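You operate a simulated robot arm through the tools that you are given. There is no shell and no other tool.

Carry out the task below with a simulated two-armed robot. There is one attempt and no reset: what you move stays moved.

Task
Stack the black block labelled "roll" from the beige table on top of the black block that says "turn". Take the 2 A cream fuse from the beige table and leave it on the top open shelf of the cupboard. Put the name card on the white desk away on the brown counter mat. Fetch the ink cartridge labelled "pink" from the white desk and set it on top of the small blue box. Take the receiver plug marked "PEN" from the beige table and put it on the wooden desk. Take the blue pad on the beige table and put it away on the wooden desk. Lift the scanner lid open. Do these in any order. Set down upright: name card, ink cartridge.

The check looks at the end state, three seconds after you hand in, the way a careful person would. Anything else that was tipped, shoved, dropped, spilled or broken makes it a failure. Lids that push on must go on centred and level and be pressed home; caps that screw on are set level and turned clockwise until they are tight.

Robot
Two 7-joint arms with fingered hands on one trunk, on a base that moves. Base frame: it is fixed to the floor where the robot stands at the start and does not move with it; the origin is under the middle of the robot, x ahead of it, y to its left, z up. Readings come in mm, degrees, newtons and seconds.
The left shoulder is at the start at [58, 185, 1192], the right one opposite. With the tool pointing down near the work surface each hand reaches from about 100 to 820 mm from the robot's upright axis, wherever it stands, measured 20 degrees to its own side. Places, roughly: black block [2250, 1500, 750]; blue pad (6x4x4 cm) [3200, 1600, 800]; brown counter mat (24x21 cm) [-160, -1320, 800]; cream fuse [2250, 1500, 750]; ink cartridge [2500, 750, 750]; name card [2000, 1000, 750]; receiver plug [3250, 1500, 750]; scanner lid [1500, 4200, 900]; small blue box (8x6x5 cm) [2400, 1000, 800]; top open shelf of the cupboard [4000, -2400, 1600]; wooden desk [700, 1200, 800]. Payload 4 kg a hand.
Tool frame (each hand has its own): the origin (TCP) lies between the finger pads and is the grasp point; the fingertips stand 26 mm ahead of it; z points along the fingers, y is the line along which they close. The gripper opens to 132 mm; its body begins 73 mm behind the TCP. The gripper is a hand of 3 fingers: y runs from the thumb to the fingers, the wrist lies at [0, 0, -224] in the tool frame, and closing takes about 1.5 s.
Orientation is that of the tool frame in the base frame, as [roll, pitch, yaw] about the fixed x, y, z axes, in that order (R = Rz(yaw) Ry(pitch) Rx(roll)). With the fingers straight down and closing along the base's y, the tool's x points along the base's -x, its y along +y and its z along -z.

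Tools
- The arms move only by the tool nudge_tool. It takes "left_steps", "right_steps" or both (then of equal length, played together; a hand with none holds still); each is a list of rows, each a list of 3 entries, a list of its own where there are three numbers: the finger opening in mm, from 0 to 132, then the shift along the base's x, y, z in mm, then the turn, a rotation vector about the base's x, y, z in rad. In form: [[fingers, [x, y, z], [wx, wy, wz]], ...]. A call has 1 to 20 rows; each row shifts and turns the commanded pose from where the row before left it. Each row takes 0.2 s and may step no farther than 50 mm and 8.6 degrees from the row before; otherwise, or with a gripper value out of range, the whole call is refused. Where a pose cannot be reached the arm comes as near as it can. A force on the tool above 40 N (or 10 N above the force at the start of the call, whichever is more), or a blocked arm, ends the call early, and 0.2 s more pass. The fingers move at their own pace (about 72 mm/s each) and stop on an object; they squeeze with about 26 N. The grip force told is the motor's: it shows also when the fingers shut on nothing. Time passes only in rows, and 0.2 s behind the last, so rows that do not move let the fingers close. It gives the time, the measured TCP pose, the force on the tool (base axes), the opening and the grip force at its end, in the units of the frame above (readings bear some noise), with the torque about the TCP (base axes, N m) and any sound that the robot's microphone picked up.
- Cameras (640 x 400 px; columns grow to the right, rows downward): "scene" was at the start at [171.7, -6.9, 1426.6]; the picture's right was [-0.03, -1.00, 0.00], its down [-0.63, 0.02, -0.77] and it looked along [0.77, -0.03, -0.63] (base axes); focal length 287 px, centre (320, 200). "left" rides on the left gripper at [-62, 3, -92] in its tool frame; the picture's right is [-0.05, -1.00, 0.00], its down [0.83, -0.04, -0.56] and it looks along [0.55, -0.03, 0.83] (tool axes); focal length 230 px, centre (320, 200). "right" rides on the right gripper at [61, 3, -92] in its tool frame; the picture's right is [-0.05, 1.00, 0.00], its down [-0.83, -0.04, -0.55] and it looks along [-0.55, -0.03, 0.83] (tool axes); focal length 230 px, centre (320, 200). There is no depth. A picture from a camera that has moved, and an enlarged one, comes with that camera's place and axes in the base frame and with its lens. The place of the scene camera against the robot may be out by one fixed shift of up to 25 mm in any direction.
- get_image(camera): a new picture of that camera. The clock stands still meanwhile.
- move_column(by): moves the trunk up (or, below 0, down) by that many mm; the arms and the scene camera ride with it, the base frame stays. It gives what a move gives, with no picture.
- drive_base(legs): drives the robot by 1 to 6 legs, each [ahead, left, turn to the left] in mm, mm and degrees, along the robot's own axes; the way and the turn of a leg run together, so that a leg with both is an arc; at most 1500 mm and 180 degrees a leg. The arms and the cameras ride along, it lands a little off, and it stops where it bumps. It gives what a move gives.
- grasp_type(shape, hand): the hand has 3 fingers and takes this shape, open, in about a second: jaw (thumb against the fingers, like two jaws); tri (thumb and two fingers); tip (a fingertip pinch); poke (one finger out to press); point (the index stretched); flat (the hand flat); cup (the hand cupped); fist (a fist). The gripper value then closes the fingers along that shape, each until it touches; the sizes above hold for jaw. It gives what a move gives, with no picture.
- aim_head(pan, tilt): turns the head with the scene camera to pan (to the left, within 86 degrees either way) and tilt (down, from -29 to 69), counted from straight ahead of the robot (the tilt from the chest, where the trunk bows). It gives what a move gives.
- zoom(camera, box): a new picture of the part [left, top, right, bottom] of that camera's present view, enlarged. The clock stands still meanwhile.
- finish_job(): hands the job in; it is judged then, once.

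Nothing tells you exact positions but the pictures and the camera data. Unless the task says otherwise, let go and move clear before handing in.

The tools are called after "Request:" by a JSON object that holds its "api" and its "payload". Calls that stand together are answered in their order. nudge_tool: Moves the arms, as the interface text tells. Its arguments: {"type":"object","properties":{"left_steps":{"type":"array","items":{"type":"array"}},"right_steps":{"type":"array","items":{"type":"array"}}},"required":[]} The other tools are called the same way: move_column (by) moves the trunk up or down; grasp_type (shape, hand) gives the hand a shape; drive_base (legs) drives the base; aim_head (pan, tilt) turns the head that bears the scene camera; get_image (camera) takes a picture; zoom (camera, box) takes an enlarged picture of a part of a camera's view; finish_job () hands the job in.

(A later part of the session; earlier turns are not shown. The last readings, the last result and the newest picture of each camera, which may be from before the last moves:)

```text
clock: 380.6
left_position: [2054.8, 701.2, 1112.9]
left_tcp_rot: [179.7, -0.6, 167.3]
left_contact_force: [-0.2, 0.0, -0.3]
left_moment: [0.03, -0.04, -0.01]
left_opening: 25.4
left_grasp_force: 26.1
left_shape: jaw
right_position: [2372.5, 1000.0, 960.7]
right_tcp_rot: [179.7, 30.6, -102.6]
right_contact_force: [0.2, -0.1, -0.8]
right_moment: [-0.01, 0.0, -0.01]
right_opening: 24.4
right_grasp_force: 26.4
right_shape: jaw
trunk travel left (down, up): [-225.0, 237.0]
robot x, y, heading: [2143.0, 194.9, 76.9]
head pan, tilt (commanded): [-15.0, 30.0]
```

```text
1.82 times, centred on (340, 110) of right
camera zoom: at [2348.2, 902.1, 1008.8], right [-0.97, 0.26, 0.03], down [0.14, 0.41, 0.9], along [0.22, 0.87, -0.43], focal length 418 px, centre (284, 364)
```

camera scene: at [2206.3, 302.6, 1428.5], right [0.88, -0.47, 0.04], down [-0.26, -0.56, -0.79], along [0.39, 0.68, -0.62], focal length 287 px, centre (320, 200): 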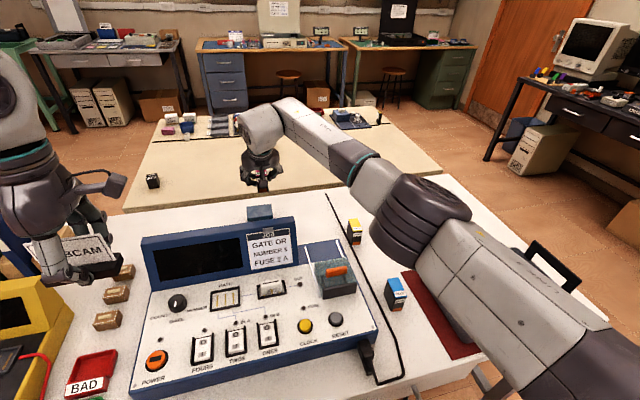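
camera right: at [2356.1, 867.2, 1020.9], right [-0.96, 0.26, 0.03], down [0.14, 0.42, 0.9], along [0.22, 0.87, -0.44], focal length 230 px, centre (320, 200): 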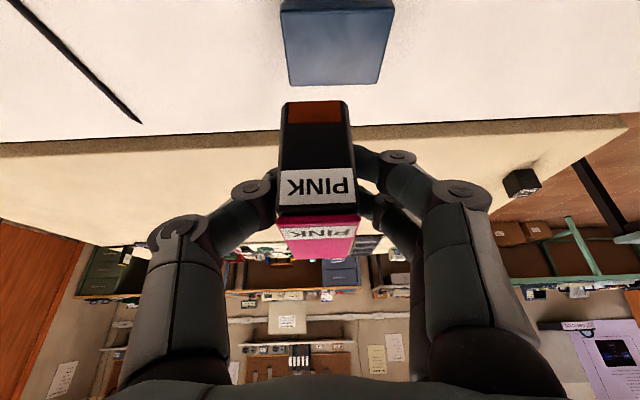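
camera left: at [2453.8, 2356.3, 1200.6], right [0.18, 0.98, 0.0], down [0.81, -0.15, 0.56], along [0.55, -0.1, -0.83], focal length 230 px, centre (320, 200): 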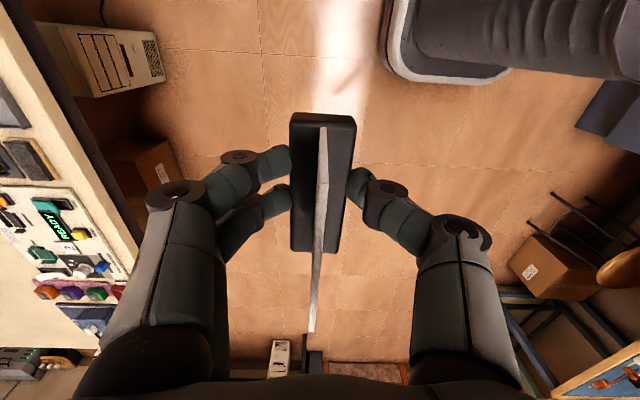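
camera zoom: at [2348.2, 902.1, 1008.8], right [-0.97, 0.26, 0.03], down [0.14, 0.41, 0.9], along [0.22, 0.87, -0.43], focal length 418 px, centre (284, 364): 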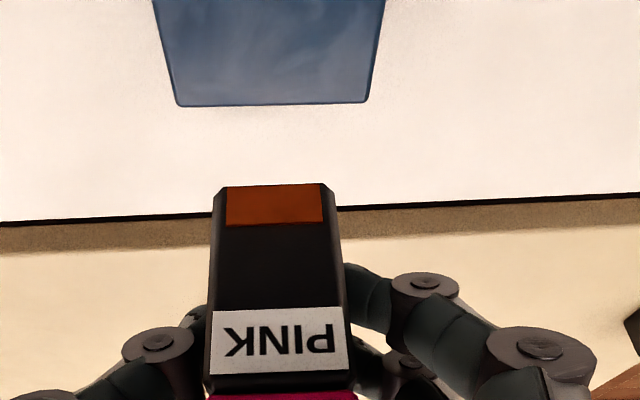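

Now shift back to align (needed TCP ≈ (2367, 982)) and descend to ~12 mm above the box.

Request:
{"api": "nudge_tool", "payload": {"right_steps": [[0, [-5.5, -18, 0], [0, 0, 0]], [0, [0, 0, -25], [0, 0, 0]], [0, [0, 0, -25], [0, 0, 0]], [0, [0, 0, -23], [0, 0, 0]], [0, [0, 0, 0], [0, 0, 0]]]}}

Request:
{"api": "zoom", "payload": {"camera": "right", "box": [220, 40, 460, 260]}}

```text
clock: 381.8
left_position: [2054.8, 703.7, 1110.9]
left_tcp_rot: [179.9, -0.6, 167.2]
left_contact_force: [-0.8, 0.8, -0.3]
left_moment: [-0.01, 0.01, 0.02]
left_opening: 25.4
left_grasp_force: 26.1
left_shape: jaw
right_position: [2365.9, 985.7, 884.1]
right_tcp_rot: [179.7, 30.4, -102.6]
right_contact_force: [0.1, -0.4, -0.1]
right_moment: [-0.01, -0.02, 0.03]
right_opening: 24.2
right_grasp_force: 25.9
right_shape: jaw
trunk travel left (down, up): [-225.0, 237.0]
robot x, y, heading: [2143.8, 187.2, 77.0]
head pan, tilt (commanded): [-15.0, 30.0]
```

```text
1.82 times, centred on (340, 150) of right
camera zoom: at [2343.1, 888.2, 932.7], right [-0.97, 0.26, 0.03], down [0.14, 0.42, 0.9], along [0.22, 0.87, -0.44], focal length 418 px, centre (284, 291)
```

zoom: 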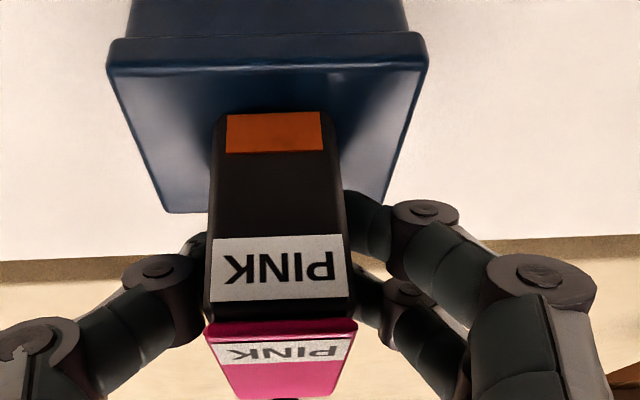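

Lateral is aligned; 4 mm too deep. Correct and lower until contact.

Request:
{"api": "nudge_tool", "payload": {"right_steps": [[0, [-0.9, -3.9, -3], [0, 0, 0]], [0, [0, 0, -3], [0, 0, 0]], [0, [0, 0, 0], [0, 0, 0]]]}}

```text
clock: 382.6
left_position: [2055.5, 703.2, 1111.3]
left_tcp_rot: [179.8, -0.5, 167.2]
left_contact_force: [0.0, 0.0, -0.6]
left_moment: [-0.01, -0.03, 0.01]
left_opening: 25.2
left_grasp_force: 25.9
left_shape: jaw
right_position: [2365.4, 981.7, 880.0]
right_tcp_rot: [179.7, 30.5, -102.6]
right_contact_force: [1.0, 0.5, 4.3]
right_moment: [0.02, -0.01, 0.02]
right_opening: 24.3
right_grasp_force: 26.5
right_shape: jaw
trunk travel left (down, up): [-225.0, 237.0]
robot x, y, heading: [2145.7, 192.8, 77.1]
head pan, tilt (commanded): [-15.0, 30.0]
```

Contact (4 N). Check the placement before releasing.

Request:
{"api": "zoom", "payload": {"camera": "right", "box": [220, 40, 460, 260]}}

Request:
{"api": "zoom", "payload": {"camera": "scene", "box": [200, 150, 360, 250]}}

```text
1.82 times, centred on (340, 150) of right
camera zoom: at [2342.0, 883.6, 927.9], right [-0.97, 0.26, 0.03], down [0.14, 0.41, 0.9], along [0.22, 0.87, -0.44], focal length 418 px, centre (284, 291)
```

zoom: 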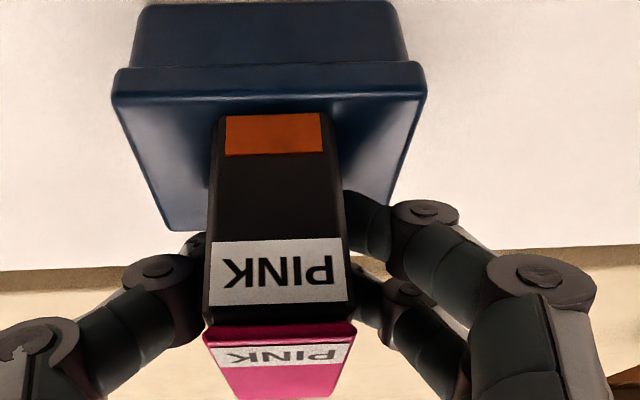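

```text
4.00 times, centred on (280, 200) of scene
camera zoom: at [2212.6, 335.6, 1428.7], right [0.88, -0.47, 0.04], down [-0.26, -0.56, -0.79], along [0.39, 0.69, -0.61], focal length 1149 px, centre (480, 200)
```

zoom: 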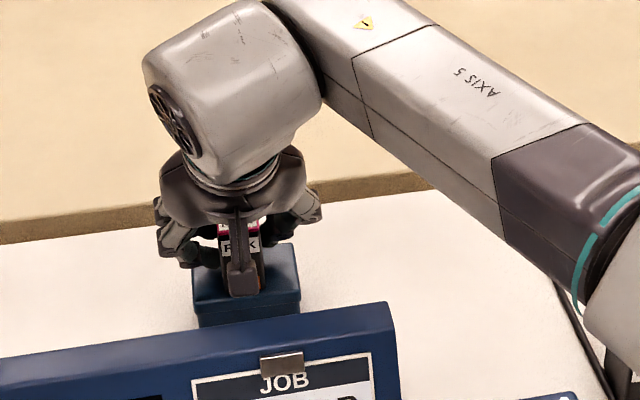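

Contact plane is right; PINK sits ~4 mm too far back. Lift 3 mm, shift 4 mm toward me, and lower again.

Request:
{"api": "nudge_tool", "payload": {"right_steps": [[0, [0, 0, 4], [0, 0, 0]], [0, [-0.9, -4, 0], [0, 0, 0]], [0, [0, 0, -3], [0, 0, 0]], [0, [0, 0, 0], [0, 0, 0]]]}}

```text
clock: 383.6
left_position: [2056.0, 701.9, 1110.1]
left_tcp_rot: [179.9, -0.7, 167.2]
left_contact_force: [-0.1, -0.3, -0.3]
left_moment: [0.02, 0.02, -0.02]
left_opening: 25.3
left_grasp_force: 26.3
left_shape: jaw
right_position: [2364.6, 976.7, 879.5]
right_tcp_rot: [179.7, 30.4, -102.6]
right_contact_force: [0.3, 0.5, 1.2]
right_moment: [0.01, 0.03, 0.03]
right_opening: 24.4
right_grasp_force: 26.2
right_shape: jaw
trunk travel left (down, up): [-225.0, 237.0]
robot x, y, heading: [2145.0, 190.3, 76.6]
head pan, tilt (commanded): [-15.0, 30.0]
```

Request:
{"api": "nudge_tool", "payload": {"right_steps": [[0, [0, 0, -2], [0, 0, 0]], [0, [0, 0, 0], [0, 0, 0]]]}}

Request:
{"api": "zoom", "payload": {"camera": "right", "box": [220, 40, 460, 260]}}

```text
clock: 384.2
left_position: [2054.6, 702.3, 1111.2]
left_tcp_rot: [179.9, -0.6, 167.3]
left_contact_force: [-1.2, -1.1, -0.8]
left_moment: [0.01, -0.01, 0.0]
left_opening: 25.6
left_grasp_force: 25.4
left_shape: jaw
right_position: [2364.5, 977.0, 880.3]
right_tcp_rot: [179.6, 30.6, -102.6]
right_contact_force: [-0.5, -1.1, 6.4]
right_moment: [0.03, -0.01, -0.01]
right_opening: 24.4
right_grasp_force: 26.1
right_shape: jaw
trunk travel left (down, up): [-225.0, 237.0]
robot x, y, heading: [2143.1, 187.5, 76.6]
head pan, tilt (commanded): [-15.0, 30.0]
```

```text
1.82 times, centred on (340, 150) of right
camera zoom: at [2341.3, 878.7, 927.7], right [-0.97, 0.26, 0.03], down [0.14, 0.41, 0.9], along [0.22, 0.87, -0.44], focal length 418 px, centre (284, 291)
```

zoom: 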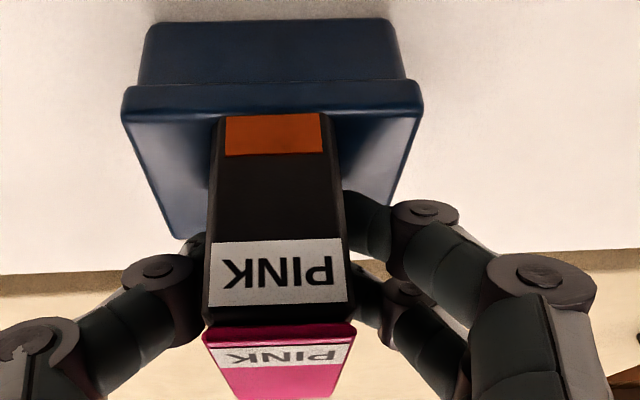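

Near edges are now flush—well centred. Release.

Request:
{"api": "nudge_tool", "payload": {"right_steps": [[60, [0, 0, 0], [0, 0, 0]], [60, [0, 0, 0], [0, 0, 0]], [60, [0, 0, 0], [0, 0, 0]]]}}

Request:
{"api": "get_image", "payload": {"camera": "right"}}

```text
clock: 385.0
left_position: [2055.1, 704.6, 1111.1]
left_tcp_rot: [179.9, -0.5, 167.2]
left_contact_force: [-0.4, 0.3, -0.3]
left_moment: [-0.03, 0.01, 0.0]
left_opening: 25.3
left_grasp_force: 26.0
left_shape: jaw
right_position: [2364.7, 977.0, 876.8]
right_tcp_rot: [179.7, 30.4, -102.7]
right_contact_force: [0.2, -0.4, -0.3]
right_moment: [0.0, -0.03, -0.03]
right_opening: 59.5
right_grasp_force: 0.0
right_shape: jaw
trunk travel left (down, up): [-225.0, 237.0]
robot x, y, heading: [2145.5, 186.1, 76.9]
head pan, tilt (commanded): [-15.0, 30.0]
```

```text
taken
camera right: at [2341.3, 878.8, 926.2], right [-0.97, 0.26, 0.03], down [0.14, 0.42, 0.9], along [0.22, 0.87, -0.44], focal length 230 px, centre (320, 200)
```

right: 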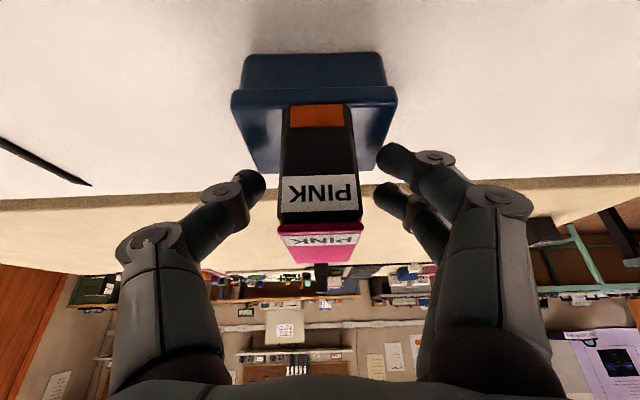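

PINK stands upright on the blue box. Retreat the right hand back-and-up.

Request:
{"api": "nudge_tool", "payload": {"right_steps": [[60, [-4.4, -19, 34], [0, 0, 0]], [60, [-4.4, -19, 34], [0, 0, 0]], [60, [-4.4, -19, 34], [0, 0, 0]], [60, [0, -10, 40], [0, 0, 0]], [60, [0, -10, 40], [0, 0, 0]], [60, [0, -35, 20], [-0.1275, 0.0299, 0]], [60, [0, -38, 10], [-0.1275, 0.0299, 0]], [60, [0, -40, 0], [-0.1275, 0.0299, 0]], [60, [0, -40, 0], [-0.1275, 0.0299, 0]], [60, [0, -40, 0], [0, 0, 0]], [60, [0, -40, 0], [0, 0, 0]]]}}

Request:
{"api": "zoom", "payload": {"camera": "scene", "box": [200, 150, 360, 250]}}

Request:
{"api": "get_image", "payload": {"camera": "scene"}}

```text
clock: 387.4
left_position: [2055.4, 701.9, 1111.3]
left_tcp_rot: [179.9, -0.6, 167.2]
left_contact_force: [-0.3, -0.1, -0.2]
left_moment: [0.03, 0.01, 0.02]
left_opening: 25.4
left_grasp_force: 26.0
left_shape: jaw
right_position: [2353.2, 664.3, 1088.8]
right_tcp_rot: [179.3, 0.3, -102.6]
right_contact_force: [-0.7, 0.8, 0.0]
right_moment: [0.04, -0.01, 0.0]
right_opening: 59.4
right_grasp_force: 0.2
right_shape: jaw
trunk travel left (down, up): [-225.0, 237.0]
robot x, y, heading: [2144.4, 187.9, 77.1]
head pan, tilt (commanded): [-15.0, 30.0]
```

```text
4.00 times, centred on (280, 200) of scene
camera zoom: at [2212.9, 335.0, 1428.7], right [0.88, -0.47, 0.04], down [-0.26, -0.56, -0.79], along [0.39, 0.69, -0.61], focal length 1149 px, centre (480, 200)
```

zoom: 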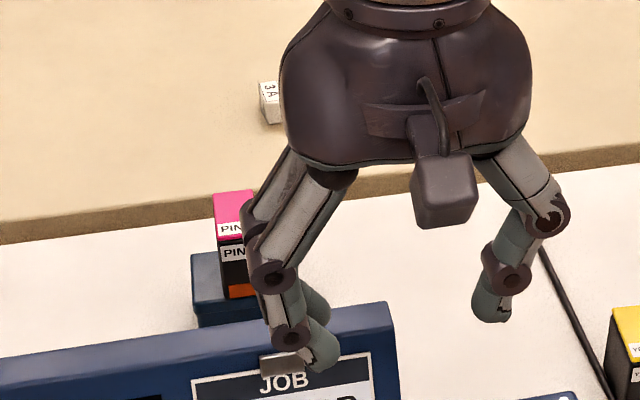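

```text
taken
camera scene: at [2212.9, 335.0, 1428.7], right [0.88, -0.47, 0.04], down [-0.26, -0.56, -0.79], along [0.39, 0.69, -0.61], focal length 287 px, centre (320, 200)
```

scene: 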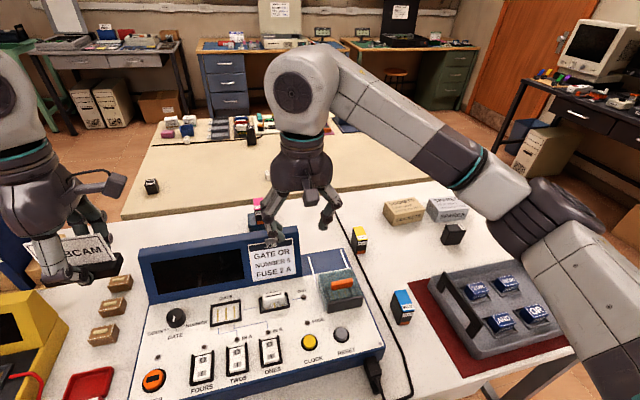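

PINK is upright on the box. Now the last item: WEBCAM to the brown counter mat. Back away, turn round, and travel to the counter.

Request:
{"api": "drive_base", "payload": {"legs": [[-400, 0, 0], [0, 0, 180]]}}

Request:
{"api": "drive_base", "payload": {"legs": [[0, -1100, 0], [0, -1010, 0]]}}

Request:
{"api": "aim_head", "payload": {"pan": 0, "tilt": 20}}

Request:
{"api": "get_image", "payload": {"camera": "scene"}}

```text
clock: 397.1
left_position: [2127.7, -719.8, 1110.1]
left_tcp_rot: [179.9, -0.6, -14.3]
left_contact_force: [-0.9, -0.7, 0.1]
left_moment: [-0.03, -0.01, -0.04]
left_opening: 25.2
left_grasp_force: 26.5
left_shape: jaw
right_position: [1832.0, -676.2, 1089.9]
right_tcp_rot: [179.4, 0.5, 75.9]
right_contact_force: [0.1, 0.1, -0.3]
right_moment: [-0.02, 0.03, -0.04]
right_opening: 59.5
right_grasp_force: 0.1
right_shape: jaw
trunk travel left (down, up): [-225.0, 237.0]
robot x, y, heading: [2048.4, -203.4, -104.7]
head pan, tilt (commanded): [-15.0, 30.0]
```

```text
clock: 407.7
left_position: [84.9, -214.9, 1110.3]
left_tcp_rot: [179.9, -0.6, -12.4]
left_contact_force: [0.5, 0.6, -0.3]
left_moment: [0.01, 0.0, 0.0]
left_opening: 25.2
left_grasp_force: 26.7
left_shape: jaw
right_position: [-213.8, -179.7, 1088.6]
right_tcp_rot: [179.4, 0.4, 77.7]
right_contact_force: [0.1, -0.4, -0.1]
right_moment: [-0.02, -0.01, -0.02]
right_opening: 59.9
right_grasp_force: 0.0
right_shape: jaw
trunk travel left (down, up): [-225.0, 237.0]
robot x, y, heading: [-7.3, 297.7, -102.7]
head pan, tilt (commanded): [-15.0, 30.0]
```

```text
clock: 408.4
left_position: [83.4, -214.3, 1110.6]
left_tcp_rot: [179.9, -0.6, -12.3]
left_contact_force: [-0.1, 0.3, 0.2]
left_moment: [0.02, -0.04, -0.02]
left_opening: 24.8
left_grasp_force: 25.9
left_shape: jaw
right_position: [-213.1, -178.7, 1088.6]
right_tcp_rot: [179.4, 0.5, 77.7]
right_contact_force: [1.0, -0.4, -0.1]
right_moment: [0.0, 0.0, -0.02]
right_opening: 59.6
right_grasp_force: 0.1
right_shape: jaw
trunk travel left (down, up): [-225.0, 237.0]
robot x, y, heading: [-8.9, 296.6, -102.8]
head pan, tilt (commanded): [0.0, 20.0]
```

```text
taken
camera scene: at [-33.6, 131.2, 1443.6], right [-0.98, 0.22, 0.0], down [0.1, 0.46, -0.88], along [-0.2, -0.86, -0.47], focal length 287 px, centre (320, 200)
```

scene: 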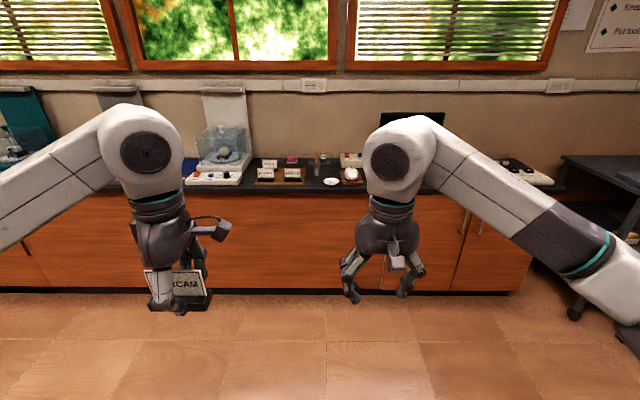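

The mat is in view ahead. Drive forward 850 mm and look closer.

Request:
{"api": "drive_base", "payload": {"legs": [[850, 0, 0]]}}

Request:
{"api": "aim_head", "payload": {"pan": 0, "tilt": 35}}

Request:
{"api": "get_image", "payload": {"camera": "scene"}}

Request:
{"api": "get_image", "payload": {"camera": "right"}}

```text
clock: 413.0
left_position: [-123.9, -1054.0, 1110.8]
left_tcp_rot: [180.0, -0.7, -13.5]
left_contact_force: [-0.1, -0.7, -0.1]
left_moment: [0.03, 0.01, -0.01]
left_opening: 25.1
left_grasp_force: 26.1
left_shape: jaw
right_position: [-419.3, -1014.0, 1089.3]
right_tcp_rot: [179.5, 0.4, 76.6]
right_contact_force: [0.2, -1.0, -0.2]
right_moment: [-0.02, 0.0, -0.01]
right_opening: 59.6
right_grasp_force: 0.1
right_shape: jaw
trunk travel left (down, up): [-225.0, 237.0]
robot x, y, heading: [-209.3, -536.0, -103.6]
head pan, tilt (commanded): [0.0, 20.0]
```

```text
clock: 413.8
left_position: [-122.5, -1053.9, 1111.3]
left_tcp_rot: [179.9, -0.6, -13.5]
left_contact_force: [0.9, -0.6, 0.1]
left_moment: [-0.02, -0.03, 0.02]
left_opening: 24.9
left_grasp_force: 25.5
left_shape: jaw
right_position: [-420.0, -1013.9, 1089.0]
right_tcp_rot: [179.4, 0.4, 76.6]
right_contact_force: [-0.8, 0.2, 0.7]
right_moment: [0.0, 0.0, 0.02]
right_opening: 59.6
right_grasp_force: 0.1
right_shape: jaw
trunk travel left (down, up): [-225.0, 237.0]
robot x, y, heading: [-203.6, -540.5, -103.6]
head pan, tilt (commanded): [0.0, 35.0]
```

```text
taken
camera scene: at [-232.3, -698.1, 1420.8], right [-0.97, 0.24, 0.0], down [0.16, 0.67, -0.73], along [-0.17, -0.71, -0.69], focal length 287 px, centre (320, 200)
```

scene: 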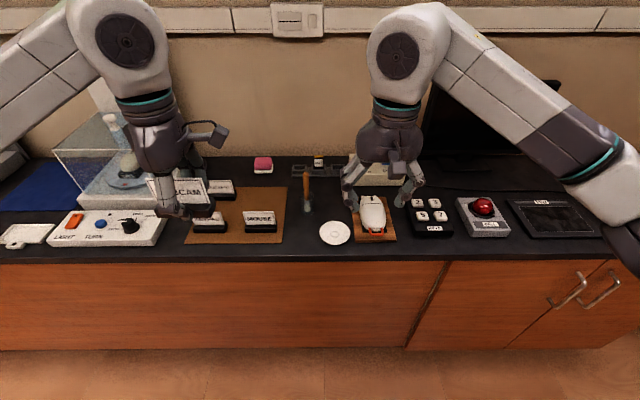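

```text
taken
camera right: at [-402.5, -954.4, 1181.0], right [0.96, -0.28, 0.01], down [-0.24, -0.79, 0.56], along [-0.15, -0.54, -0.83], focal length 230 px, centre (320, 200)
```

right: 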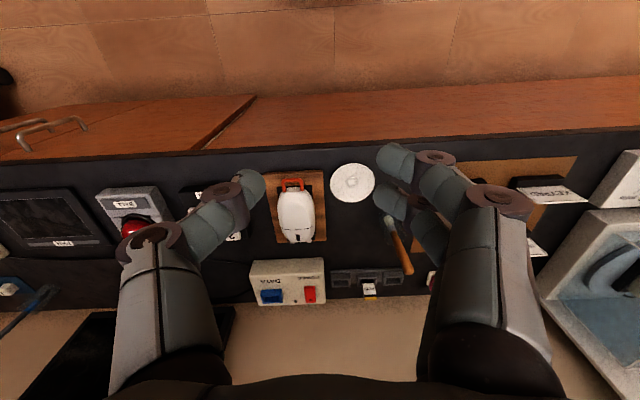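

The mat with KEYPAD, MOUSE and TRACKBALL is in front; the free place is the back-right quarter. Drive 150 mm closer and look with the left-hand camera.

Request:
{"api": "drive_base", "payload": {"legs": [[150, 0, 0.5]]}}

Request:
{"api": "get_image", "payload": {"camera": "left"}}

Request:
{"api": "get_image", "payload": {"camera": "scene"}}

Request:
{"api": "zoom", "payload": {"camera": "scene", "box": [150, 150, 350, 275]}}

```text
clock: 415.1
left_position: [-154.9, -1197.3, 1110.9]
left_tcp_rot: [179.8, -0.7, -13.0]
left_contact_force: [0.2, 0.4, -0.1]
left_moment: [0.01, 0.02, -0.01]
left_opening: 25.2
left_grasp_force: 25.9
left_shape: jaw
right_position: [-451.5, -1157.7, 1089.3]
right_tcp_rot: [179.4, 0.3, 77.0]
right_contact_force: [-0.2, 0.4, 0.9]
right_moment: [-0.02, 0.0, 0.03]
right_opening: 59.6
right_grasp_force: 0.1
right_shape: jaw
trunk travel left (down, up): [-225.0, 237.0]
robot x, y, heading: [-240.7, -683.9, -103.4]
head pan, tilt (commanded): [0.0, 35.0]
```

```text
taken
camera left: at [-215.8, -1186.1, 1202.1], right [0.18, 0.98, 0.0], down [0.81, -0.14, 0.56], along [0.55, -0.1, -0.83], focal length 230 px, centre (320, 200)
```

left: 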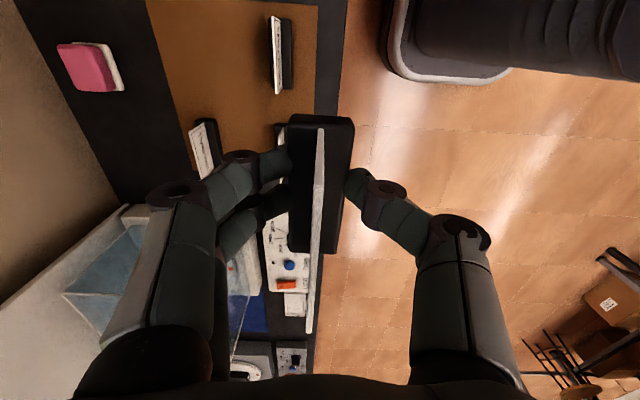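

```text
taken
camera scene: at [-266.1, -842.0, 1421.0], right [-0.97, 0.23, 0.0], down [0.16, 0.67, -0.73], along [-0.17, -0.71, -0.69], focal length 287 px, centre (320, 200)
```

scene: 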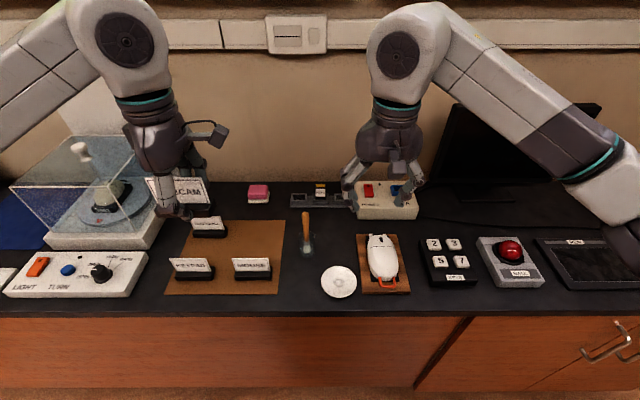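

```text
3.20 times, centred on (250, 212) of scene
camera zoom: at [-266.1, -842.0, 1421.0], right [-0.97, 0.23, 0.0], down [0.16, 0.67, -0.73], along [-0.17, -0.71, -0.69], focal length 919 px, centre (544, 160)
```

zoom: 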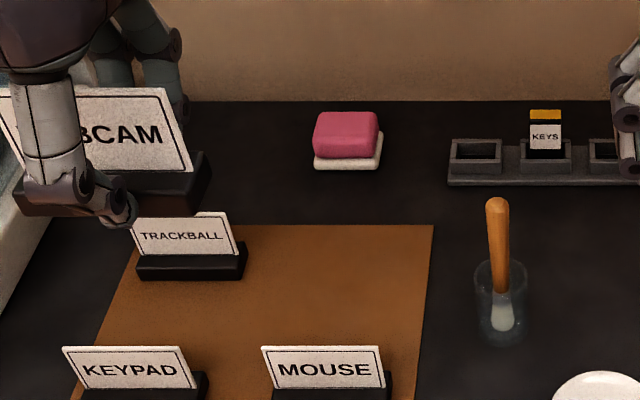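

The free place is behind MOUSE, right of TRACKBALL: about (-235, -1328). Move the left hand over it and measure again.

Request:
{"api": "nudge_tool", "payload": {"left_steps": [[0, [-20, -33, 0], [0, 0, 0]], [0, [-20, -33, 0], [0, 0, 0]], [0, [-20, -33, 0], [0, 0, 0]], [0, [-20, -32, 0], [0, 0, 0]], [0, [0, 0, 0], [0, 0, 0]]]}}

Request:
{"api": "get_image", "payload": {"camera": "left"}}

Request:
{"api": "get_image", "payload": {"camera": "scene"}}

```text
clock: 416.3
left_position: [-232.5, -1327.1, 1110.9]
left_tcp_rot: [179.9, -0.5, -13.1]
left_contact_force: [0.3, 0.1, 0.5]
left_moment: [0.01, 0.01, 0.02]
left_opening: 25.0
left_grasp_force: 25.7
left_shape: jaw
right_position: [-452.1, -1160.0, 1089.3]
right_tcp_rot: [179.5, 0.4, 77.1]
right_contact_force: [-0.2, -0.1, -0.2]
right_moment: [0.03, 0.01, -0.02]
right_opening: 59.5
right_grasp_force: 0.0
right_shape: jaw
trunk travel left (down, up): [-225.0, 237.0]
robot x, y, heading: [-238.9, -683.3, -103.5]
head pan, tilt (commanded): [0.0, 35.0]
```

```text
taken
camera left: at [-293.9, -1316.6, 1200.9], right [0.18, 0.98, 0.0], down [0.81, -0.14, 0.56], along [0.55, -0.1, -0.83], focal length 230 px, centre (320, 200)
```

left: 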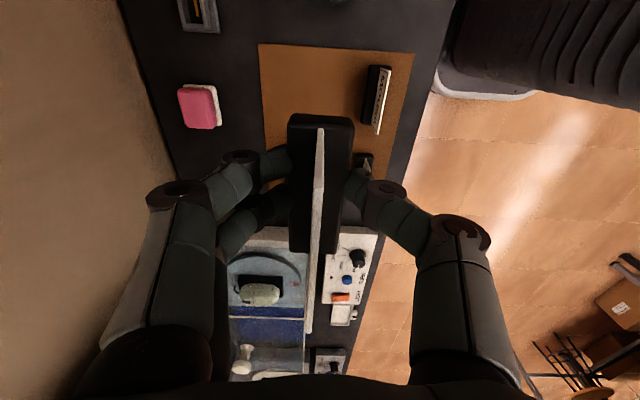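

```text
taken
camera scene: at [-265.4, -842.7, 1420.8], right [-0.97, 0.23, 0.0], down [0.16, 0.67, -0.73], along [-0.17, -0.71, -0.69], focal length 287 px, centre (320, 200)
```

scene: 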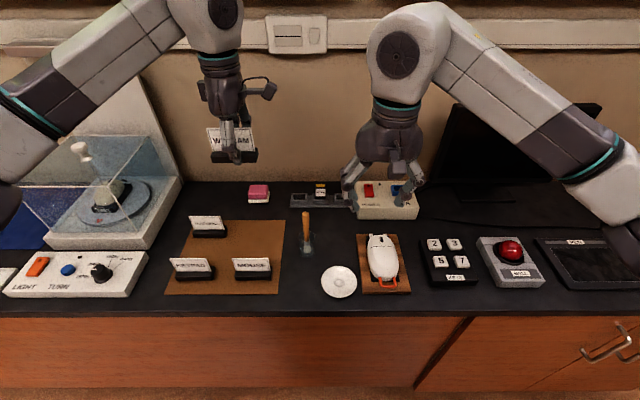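

The free slot centre is near (-230, -1339). Adjust and descend to z≈935, checking the brush jar on the right.

Request:
{"api": "nudge_tool", "payload": {"left_steps": [[0, [1.5, -6, -30], [0, 0, 0]], [0, [1, -6, -40], [0, 0, 0]], [0, [0, 0, -45], [0, 0, 0]], [0, [0, 0, -45], [0, 0, 0]], [0, [0, 0, -15], [0, 0, 0]], [0, [0, 0, 0], [0, 0, 0]]]}}

Request:
{"api": "get_image", "payload": {"camera": "left"}}

Request:
{"api": "zoom", "payload": {"camera": "scene", "box": [150, 150, 350, 275]}}

```text
clock: 417.7
left_position: [-232.7, -1342.5, 936.0]
left_tcp_rot: [179.8, -0.7, -13.1]
left_contact_force: [0.0, 0.7, -0.7]
left_moment: [-0.02, -0.01, -0.02]
left_opening: 24.9
left_grasp_force: 26.0
left_shape: jaw
right_position: [-452.0, -1158.4, 1089.3]
right_tcp_rot: [179.4, 0.3, 77.0]
right_contact_force: [-0.4, 0.1, -0.6]
right_moment: [0.03, -0.01, 0.04]
right_opening: 59.3
right_grasp_force: 0.0
right_shape: jaw
trunk travel left (down, up): [-225.0, 237.0]
robot x, y, heading: [-235.8, -685.5, -103.4]
head pan, tilt (commanded): [0.0, 35.0]
```

```text
taken
camera left: at [-293.0, -1331.4, 1025.7], right [0.18, 0.98, 0.0], down [0.81, -0.14, 0.56], along [0.55, -0.1, -0.83], focal length 230 px, centre (320, 200)
```

left: 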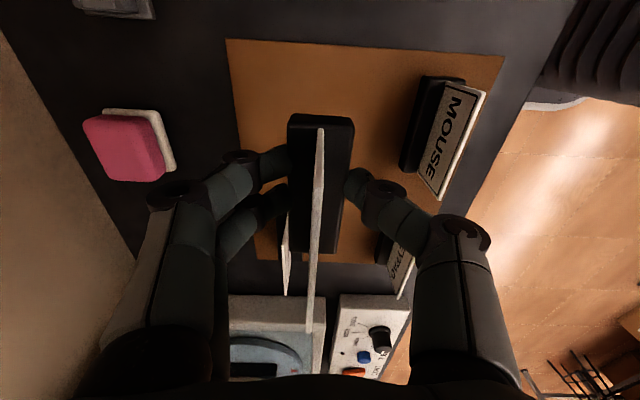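

```text
3.20 times, centred on (250, 212) of scene
camera zoom: at [-266.3, -842.9, 1420.8], right [-0.97, 0.23, 0.0], down [0.16, 0.67, -0.73], along [-0.17, -0.71, -0.69], focal length 919 px, centre (544, 160)
```

zoom: 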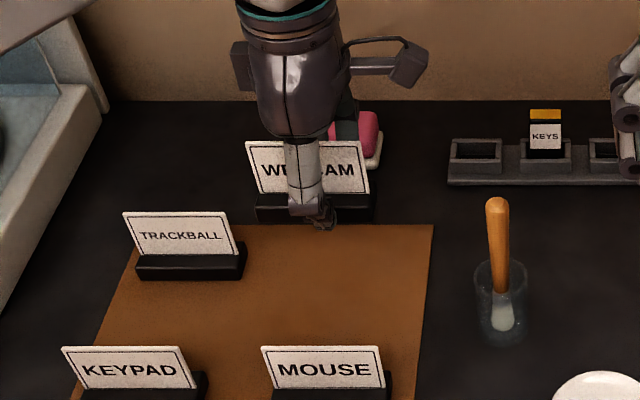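

The mat surface is at z≈804; contact should come at TCP≈835. Descend to 850.

Request:
{"api": "nudge_tool", "payload": {"left_steps": [[0, [0, 0, -30], [0, 0, 0]], [0, [0, 0, -30], [0, 0, 0]], [0, [0, 0, -24], [0, 0, 0]], [0, [0, 0, 0], [0, 0, 0]]]}}

Request:
{"api": "get_image", "payload": {"camera": "left"}}

Request:
{"api": "zoom", "payload": {"camera": "scene", "box": [150, 150, 350, 275]}}

```text
clock: 418.7
left_position: [-233.1, -1343.5, 851.1]
left_tcp_rot: [180.0, -0.6, -13.1]
left_contact_force: [-0.1, 0.3, 0.7]
left_moment: [0.01, 0.02, 0.0]
left_opening: 25.1
left_grasp_force: 26.2
left_shape: jaw
right_position: [-451.4, -1159.2, 1089.4]
right_tcp_rot: [179.5, 0.3, 77.0]
right_contact_force: [0.1, 0.3, 0.2]
right_moment: [-0.02, 0.03, 0.01]
right_opening: 59.6
right_grasp_force: 0.1
right_shape: jaw
trunk travel left (down, up): [-225.0, 237.0]
robot x, y, heading: [-240.2, -685.4, -103.4]
head pan, tilt (commanded): [0.0, 35.0]
```

```text
taken
camera left: at [-294.3, -1331.8, 942.1], right [0.18, 0.98, 0.0], down [0.81, -0.14, 0.56], along [0.55, -0.1, -0.83], focal length 230 px, centre (320, 200)
```

left: 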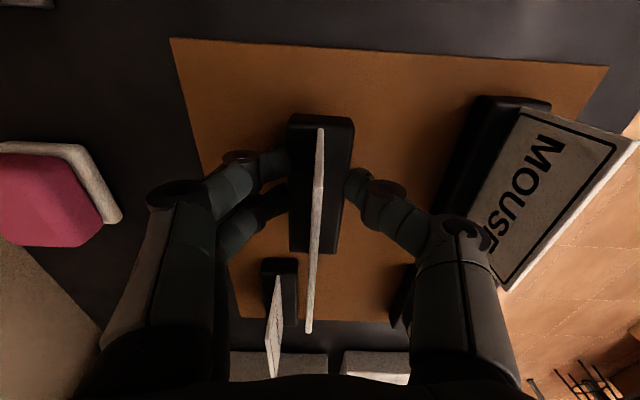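

```text
3.20 times, centred on (250, 212) of scene
camera zoom: at [-266.3, -842.7, 1420.8], right [-0.97, 0.23, 0.0], down [0.16, 0.67, -0.73], along [-0.17, -0.71, -0.69], focal length 919 px, centre (544, 160)
```

zoom: 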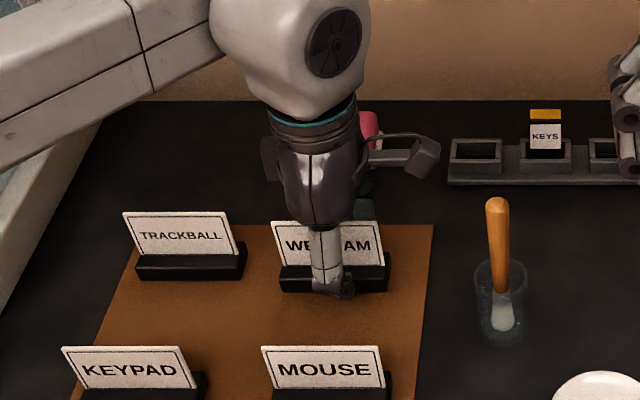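

Nicely in place. Final descent in small steps.

Request:
{"api": "nudge_tool", "payload": {"left_steps": [[0, [0, 0, -6], [0, 0, 0]], [0, [0, 0, -5], [0, 0, 0]], [0, [0, 0, 0], [0, 0, 0]]]}}

```text
clock: 419.5
left_position: [-234.1, -1342.2, 841.2]
left_tcp_rot: [179.9, -0.7, -13.0]
left_contact_force: [-0.6, -0.2, -1.0]
left_moment: [0.0, -0.01, 0.01]
left_opening: 24.8
left_grasp_force: 26.2
left_shape: jaw
right_position: [-451.3, -1158.7, 1089.7]
right_tcp_rot: [179.4, 0.4, 77.0]
right_contact_force: [0.4, 0.6, 0.4]
right_moment: [0.03, 0.03, -0.01]
right_opening: 59.5
right_grasp_force: 0.0
right_shape: jaw
trunk travel left (down, up): [-225.0, 237.0]
robot x, y, heading: [-238.0, -680.3, -103.2]
head pan, tilt (commanded): [0.0, 35.0]
```

Request:
{"api": "nudge_tool", "payload": {"left_steps": [[0, [0, 0, -3], [0, 0, 0]], [0, [0, 0, 0], [0, 0, 0]]]}}

```text
clock: 420.1
left_position: [-233.6, -1342.0, 838.3]
left_tcp_rot: [179.9, -0.6, -13.2]
left_contact_force: [0.1, 0.0, -0.5]
left_moment: [-0.02, -0.01, -0.01]
left_opening: 25.0
left_grasp_force: 25.8
left_shape: jaw
right_position: [-452.0, -1159.7, 1090.1]
right_tcp_rot: [179.4, 0.4, 77.1]
right_contact_force: [0.4, 0.2, -0.4]
right_moment: [0.03, 0.01, -0.01]
right_opening: 59.4
right_grasp_force: 0.1
right_shape: jaw
trunk travel left (down, up): [-225.0, 237.0]
robot x, y, heading: [-239.7, -681.8, -103.4]
head pan, tilt (commanded): [0.0, 35.0]
```

Request:
{"api": "nudge_tool", "payload": {"left_steps": [[0, [0, 0, -3], [0, 0, 0]], [0, [0, 0, 0], [0, 0, 0]]]}}

```text
clock: 420.7
left_position: [-233.3, -1340.2, 833.8]
left_tcp_rot: [179.9, -0.6, -13.2]
left_contact_force: [-0.6, -0.7, -0.7]
left_moment: [0.01, 0.01, 0.03]
left_opening: 24.7
left_grasp_force: 25.8
left_shape: jaw
right_position: [-452.7, -1160.1, 1088.9]
right_tcp_rot: [179.4, 0.5, 77.0]
right_contact_force: [0.1, 0.4, 1.0]
right_moment: [0.0, 0.01, 0.0]
right_opening: 59.5
right_grasp_force: 0.1
right_shape: jaw
trunk travel left (down, up): [-225.0, 237.0]
robot x, y, heading: [-239.6, -686.1, -103.3]
head pan, tilt (commanded): [0.0, 35.0]
```

Still free at 834; 2 mm more.

Request:
{"api": "nudge_tool", "payload": {"left_steps": [[0, [0, 0, -2], [0, 0, 0]], [0, [0, 0, 0], [0, 0, 0]]]}}

```text
clock: 421.3
left_position: [-232.0, -1341.6, 833.1]
left_tcp_rot: [179.9, -0.7, -13.2]
left_contact_force: [0.6, 0.6, -0.1]
left_moment: [-0.02, -0.01, 0.0]
left_opening: 24.8
left_grasp_force: 26.1
left_shape: jaw
right_position: [-452.0, -1160.1, 1089.1]
right_tcp_rot: [179.3, 0.4, 77.0]
right_contact_force: [0.4, -0.3, 0.0]
right_moment: [-0.02, -0.03, 0.02]
right_opening: 59.5
right_grasp_force: 0.0
right_shape: jaw
trunk travel left (down, up): [-225.0, 237.0]
robot x, y, heading: [-240.2, -682.3, -103.4]
head pan, tilt (commanded): [0.0, 35.0]
```

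Request:
{"api": "nudge_tool", "payload": {"left_steps": [[0, [0, 0, -2], [0, 0, 0]], [0, [0, 0, 0], [0, 0, 0]]]}}

Request:
{"api": "zoom", "payload": {"camera": "scene", "box": [150, 170, 350, 295]}}

```text
clock: 421.9
left_position: [-231.8, -1341.3, 832.1]
left_tcp_rot: [179.8, -0.5, -13.1]
left_contact_force: [1.1, 0.5, 9.7]
left_moment: [-0.04, 0.01, 0.02]
left_opening: 25.2
left_grasp_force: 26.4
left_shape: jaw
right_position: [-451.2, -1158.7, 1089.4]
right_tcp_rot: [179.4, 0.5, 77.0]
right_contact_force: [0.5, 0.3, 0.7]
right_moment: [0.01, 0.0, 0.02]
right_opening: 59.4
right_grasp_force: 0.0
right_shape: jaw
trunk travel left (down, up): [-225.0, 237.0]
robot x, y, heading: [-237.1, -686.3, -103.4]
head pan, tilt (commanded): [0.0, 35.0]
```

```text
3.20 times, centred on (250, 232) of scene
camera zoom: at [-266.1, -841.6, 1421.0], right [-0.97, 0.23, 0.0], down [0.16, 0.67, -0.73], along [-0.17, -0.71, -0.68], focal length 919 px, centre (544, 96)
```

zoom: 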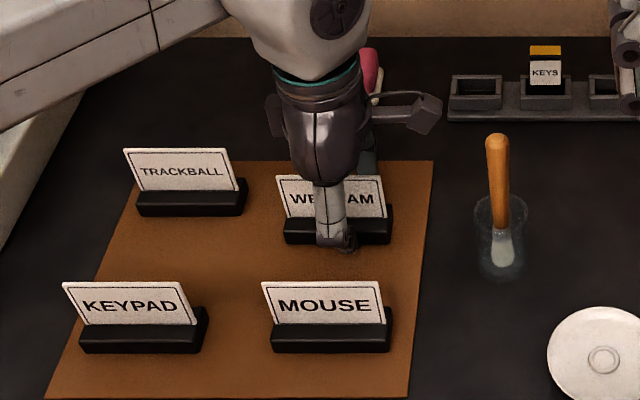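

Contact (10 N): the base rests on the mat. Open the fingers.

Request:
{"api": "nudge_tool", "payload": {"left_steps": [[70, [0, 0, 0], [0, 0, 0]], [70, [0, 0, 0], [0, 0, 0]], [70, [0, 0, 0], [0, 0, 0]], [70, [0, 0, 0], [0, 0, 0]]]}}

Request:
{"api": "get_image", "payload": {"camera": "left"}}

```text
clock: 422.9
left_position: [-234.0, -1340.7, 830.9]
left_tcp_rot: [179.9, -0.6, -13.1]
left_contact_force: [-0.1, 0.1, 0.6]
left_moment: [-0.04, 0.01, 0.0]
left_opening: 68.9
left_grasp_force: 0.0
left_shape: jaw
right_position: [-452.3, -1159.2, 1088.8]
right_tcp_rot: [179.3, 0.4, 77.0]
right_contact_force: [-1.0, -0.1, 0.5]
right_moment: [0.0, -0.01, 0.0]
right_opening: 59.4
right_grasp_force: 0.0
right_shape: jaw
trunk travel left (down, up): [-225.0, 237.0]
robot x, y, heading: [-238.2, -682.3, -103.5]
head pan, tilt (commanded): [0.0, 35.0]
```

```text
taken
camera left: at [-293.9, -1330.4, 921.0], right [0.18, 0.98, 0.0], down [0.81, -0.14, 0.56], along [0.55, -0.1, -0.83], focal length 230 px, centre (320, 200)
```

left: 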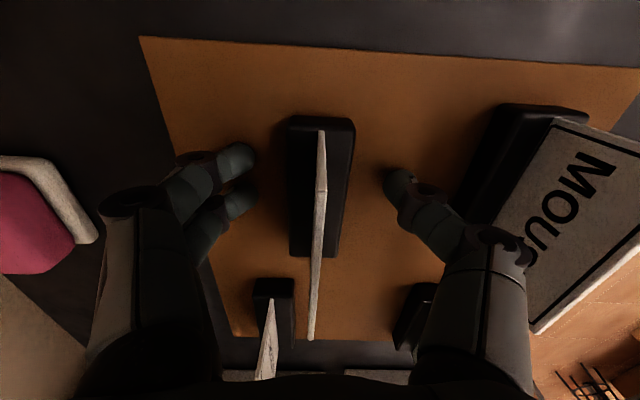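

WEBCAM stands upright on the mat. Lift the left hand straight up.

Request:
{"api": "nudge_tool", "payload": {"left_steps": [[70, [0, 0, 15], [0, 0, 0]], [70, [0, 0, 30], [0, 0, 0]], [70, [0, 0, 40], [0, 0, 0]], [70, [0, 0, 45], [0, 0, 0]], [70, [0, 0, 45], [0, 0, 0]], [70, [0, 0, 45], [0, 0, 0]], [70, [5, 30, 30], [0, 0, 0]], [70, [10, 40, 0], [0, 0, 0]]]}}

Request:
{"api": "get_image", "payload": {"camera": "scene"}}

Request:
{"api": "zoom", "payload": {"camera": "scene", "box": [150, 170, 350, 295]}}

```text
clock: 424.7
left_position: [-217.1, -1269.7, 1081.5]
left_tcp_rot: [179.9, -0.5, -13.1]
left_contact_force: [0.0, 0.9, -0.1]
left_moment: [0.0, 0.02, -0.01]
left_opening: 69.3
left_grasp_force: 0.1
left_shape: jaw
right_position: [-451.4, -1158.8, 1089.9]
right_tcp_rot: [179.5, 0.4, 76.9]
right_contact_force: [0.7, -0.2, 1.2]
right_moment: [-0.01, -0.01, 0.0]
right_opening: 59.6
right_grasp_force: 0.0
right_shape: jaw
trunk travel left (down, up): [-225.0, 237.0]
robot x, y, heading: [-241.1, -683.8, -103.5]
head pan, tilt (commanded): [0.0, 35.0]
```

```text
taken
camera scene: at [-265.3, -842.1, 1420.9], right [-0.97, 0.23, 0.0], down [0.16, 0.67, -0.73], along [-0.17, -0.71, -0.69], focal length 287 px, centre (320, 200)
```

scene: 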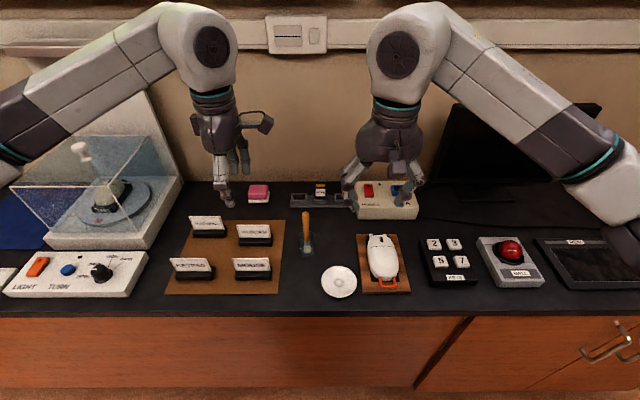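

```text
3.20 times, centred on (250, 232) of scene
camera zoom: at [-265.3, -842.1, 1420.9], right [-0.97, 0.23, 0.0], down [0.16, 0.67, -0.73], along [-0.17, -0.71, -0.69], focal length 919 px, centre (544, 96)
```

zoom: 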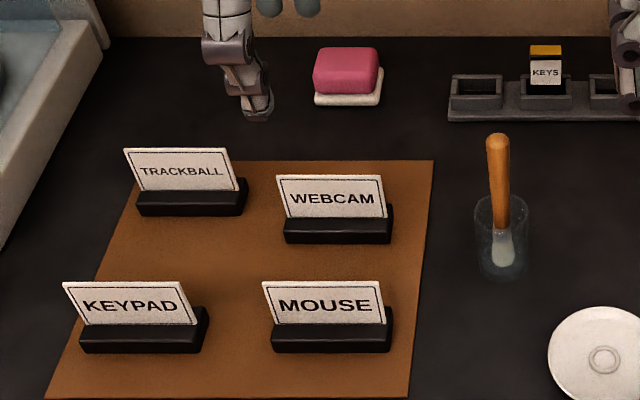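

All four cards stand on the mat. I'll back off and do a last visual check of the other results.

Request:
{"api": "drive_base", "payload": {"legs": [[-500, 0, 0], [0, 0, 150]]}}

Request:
{"api": "aim_head", "payload": {"pan": 0, "tilt": 12}}

Request:
{"api": "get_image", "payload": {"camera": "scene"}}

Request:
{"api": "zoom", "payload": {"camera": "scene", "box": [230, 90, 430, 215]}}

```text
clock: 433.9
left_position: [168.4, 317.2, 1079.8]
left_tcp_rot: [180.0, -0.6, 135.5]
left_contact_force: [-0.1, 0.4, -0.4]
left_moment: [0.0, 0.03, 0.0]
left_opening: 69.4
left_grasp_force: 0.1
left_shape: jaw
right_position: [309.0, 103.2, 1090.7]
right_tcp_rot: [179.4, 0.4, -134.4]
right_contact_force: [0.3, 0.8, -0.4]
right_moment: [-0.02, -0.02, -0.04]
right_opening: 59.4
right_grasp_force: 0.0
right_shape: jaw
trunk travel left (down, up): [-225.0, 237.0]
robot x, y, heading: [-120.5, -192.4, 45.6]
head pan, tilt (commanded): [0.0, 35.0]
```

```text
clock: 434.7
left_position: [166.3, 317.5, 1079.8]
left_tcp_rot: [179.8, -0.5, 135.5]
left_contact_force: [-0.8, -0.1, -0.6]
left_moment: [0.0, 0.01, -0.01]
left_opening: 69.2
left_grasp_force: 0.1
left_shape: jaw
right_position: [309.7, 101.1, 1090.0]
right_tcp_rot: [179.4, 0.4, -134.3]
right_contact_force: [0.0, -0.3, -0.1]
right_moment: [-0.04, 0.0, 0.0]
right_opening: 59.6
right_grasp_force: 0.0
right_shape: jaw
trunk travel left (down, up): [-225.0, 237.0]
robot x, y, heading: [-118.4, -192.9, 45.4]
head pan, tilt (commanded): [0.0, 12.0]
```

```text
taken
camera scene: at [10.5, -77.1, 1456.4], right [0.71, -0.7, 0.0], down [-0.24, -0.25, -0.94], along [0.66, 0.67, -0.35], focal length 287 px, centre (320, 200)
```

scene: 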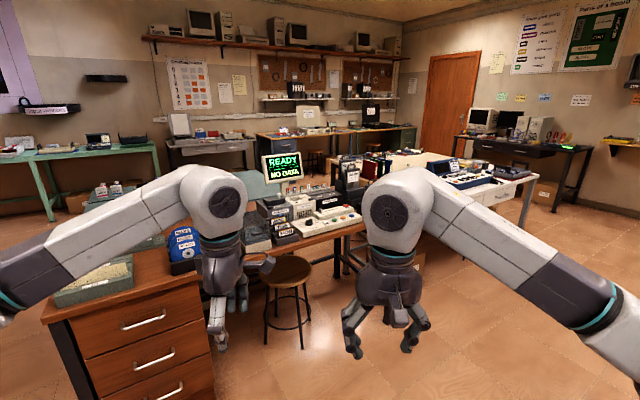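

```text
3.20 times, centred on (330, 152) of scene
camera zoom: at [10.5, -77.1, 1456.4], right [0.71, -0.7, 0.0], down [-0.24, -0.25, -0.94], along [0.66, 0.67, -0.35], focal length 919 px, centre (288, 352)
```

zoom: 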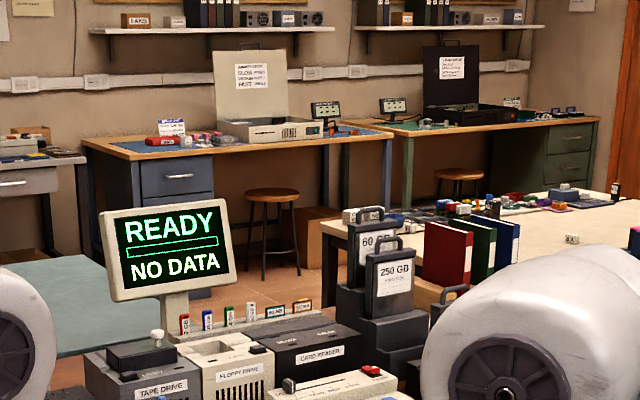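

Zoom on the scanner in the back and on the desk items from here.

Request:
{"api": "zoom", "payload": {"camera": "scene", "box": [130, 90, 270, 178]}}

Request:
{"api": "drive_base", "payload": {"legs": [[1100, -700, 0], [900, -400, 0]]}}

Request:
{"api": "aim_head", "payload": {"pan": 20, "tilt": 20}}

Request:
{"api": "get_image", "payload": {"camera": "scene"}}

```text
4.55 times, centred on (200, 134) of scene
camera zoom: at [10.5, -77.1, 1456.4], right [0.71, -0.7, 0.0], down [-0.24, -0.25, -0.94], along [0.66, 0.67, -0.35], focal length 1306 px, centre (866, 500)
```

zoom: 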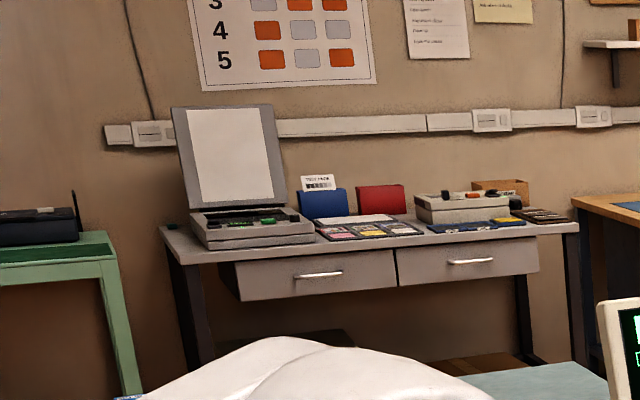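

```text
clock: 444.8
left_position: [2169.1, 844.7, 1091.2]
left_tcp_rot: [179.0, -0.9, 135.5]
left_contact_force: [1.6, 0.2, 0.6]
left_moment: [0.0, 0.01, 0.01]
left_opening: 69.6
left_grasp_force: 0.0
left_shape: jaw
right_position: [2310.2, 629.2, 1097.4]
right_tcp_rot: [179.0, 1.4, -134.2]
right_contact_force: [-0.2, 0.8, 0.3]
right_moment: [0.0, 0.01, 0.01]
right_opening: 59.6
right_grasp_force: 0.1
right_shape: jaw
trunk travel left (down, up): [-225.0, 237.0]
robot x, y, heading: [1888.6, 351.7, 45.5]
head pan, tilt (commanded): [0.0, 12.0]
stopped in leg 2: the robot was blocked; the commanded pose is now the measured one
```

```text
clock: 445.7
left_position: [2169.2, 844.2, 1093.0]
left_tcp_rot: [178.7, -0.8, 135.5]
left_contact_force: [-0.4, -0.7, 0.4]
left_moment: [-0.06, 0.01, 0.02]
left_opening: 69.5
left_grasp_force: 0.0
left_shape: jaw
right_position: [2311.4, 627.4, 1098.9]
right_tcp_rot: [179.0, 1.6, -134.4]
right_contact_force: [-0.1, 0.1, -0.5]
right_moment: [0.0, 0.01, 0.01]
right_opening: 59.5
right_grasp_force: 0.1
right_shape: jaw
trunk travel left (down, up): [-225.0, 237.0]
robot x, y, heading: [1883.0, 352.0, 45.2]
head pan, tilt (commanded): [20.0, 20.0]
```

```text
taken
camera scene: at [1979.7, 460.1, 1447.1], right [0.91, -0.42, -0.05], down [-0.23, -0.39, -0.89], along [0.36, 0.82, -0.45], focal length 287 px, centre (320, 200)
```

scene: 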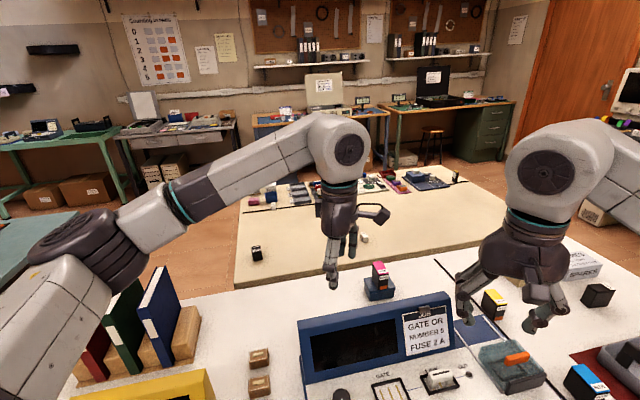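

I misjudged that drive and nudged against the white desk. PINK still stands. Look down to see what's touched before backing off.

Request:
{"api": "aim_head", "payload": {"pan": 20, "tilt": 65}}

Request:
{"api": "get_image", "payload": {"camera": "scene"}}

```text
clock: 446.8
left_position: [2170.6, 843.7, 1092.4]
left_tcp_rot: [178.6, -1.0, 135.4]
left_contact_force: [-0.2, -0.5, 0.5]
left_moment: [-0.04, 0.05, 0.02]
left_opening: 69.8
left_grasp_force: 0.1
left_shape: jaw
right_position: [2309.9, 627.4, 1100.1]
right_tcp_rot: [178.9, 1.7, -134.4]
right_contact_force: [0.6, -0.6, -0.1]
right_moment: [-0.01, -0.01, -0.01]
right_opening: 60.1
right_grasp_force: 0.0
right_shape: jaw
trunk travel left (down, up): [-225.0, 237.0]
robot x, y, heading: [1885.0, 349.1, 45.3]
head pan, tilt (commanded): [20.0, 65.0]
```

```text
taken
camera scene: at [1961.0, 425.1, 1387.9], right [0.91, -0.42, -0.05], down [-0.42, -0.85, -0.31], along [0.09, 0.31, -0.95], focal length 287 px, centre (320, 200)
```

scene: 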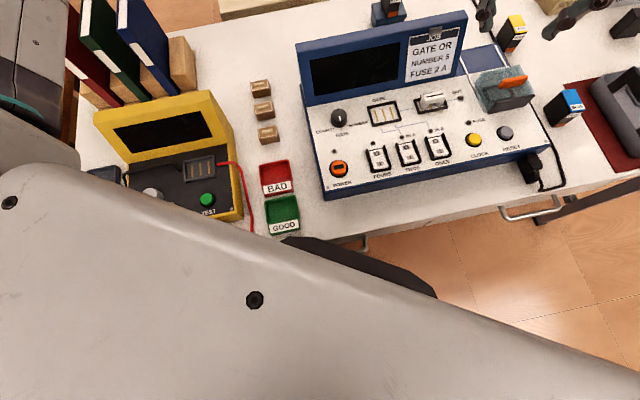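

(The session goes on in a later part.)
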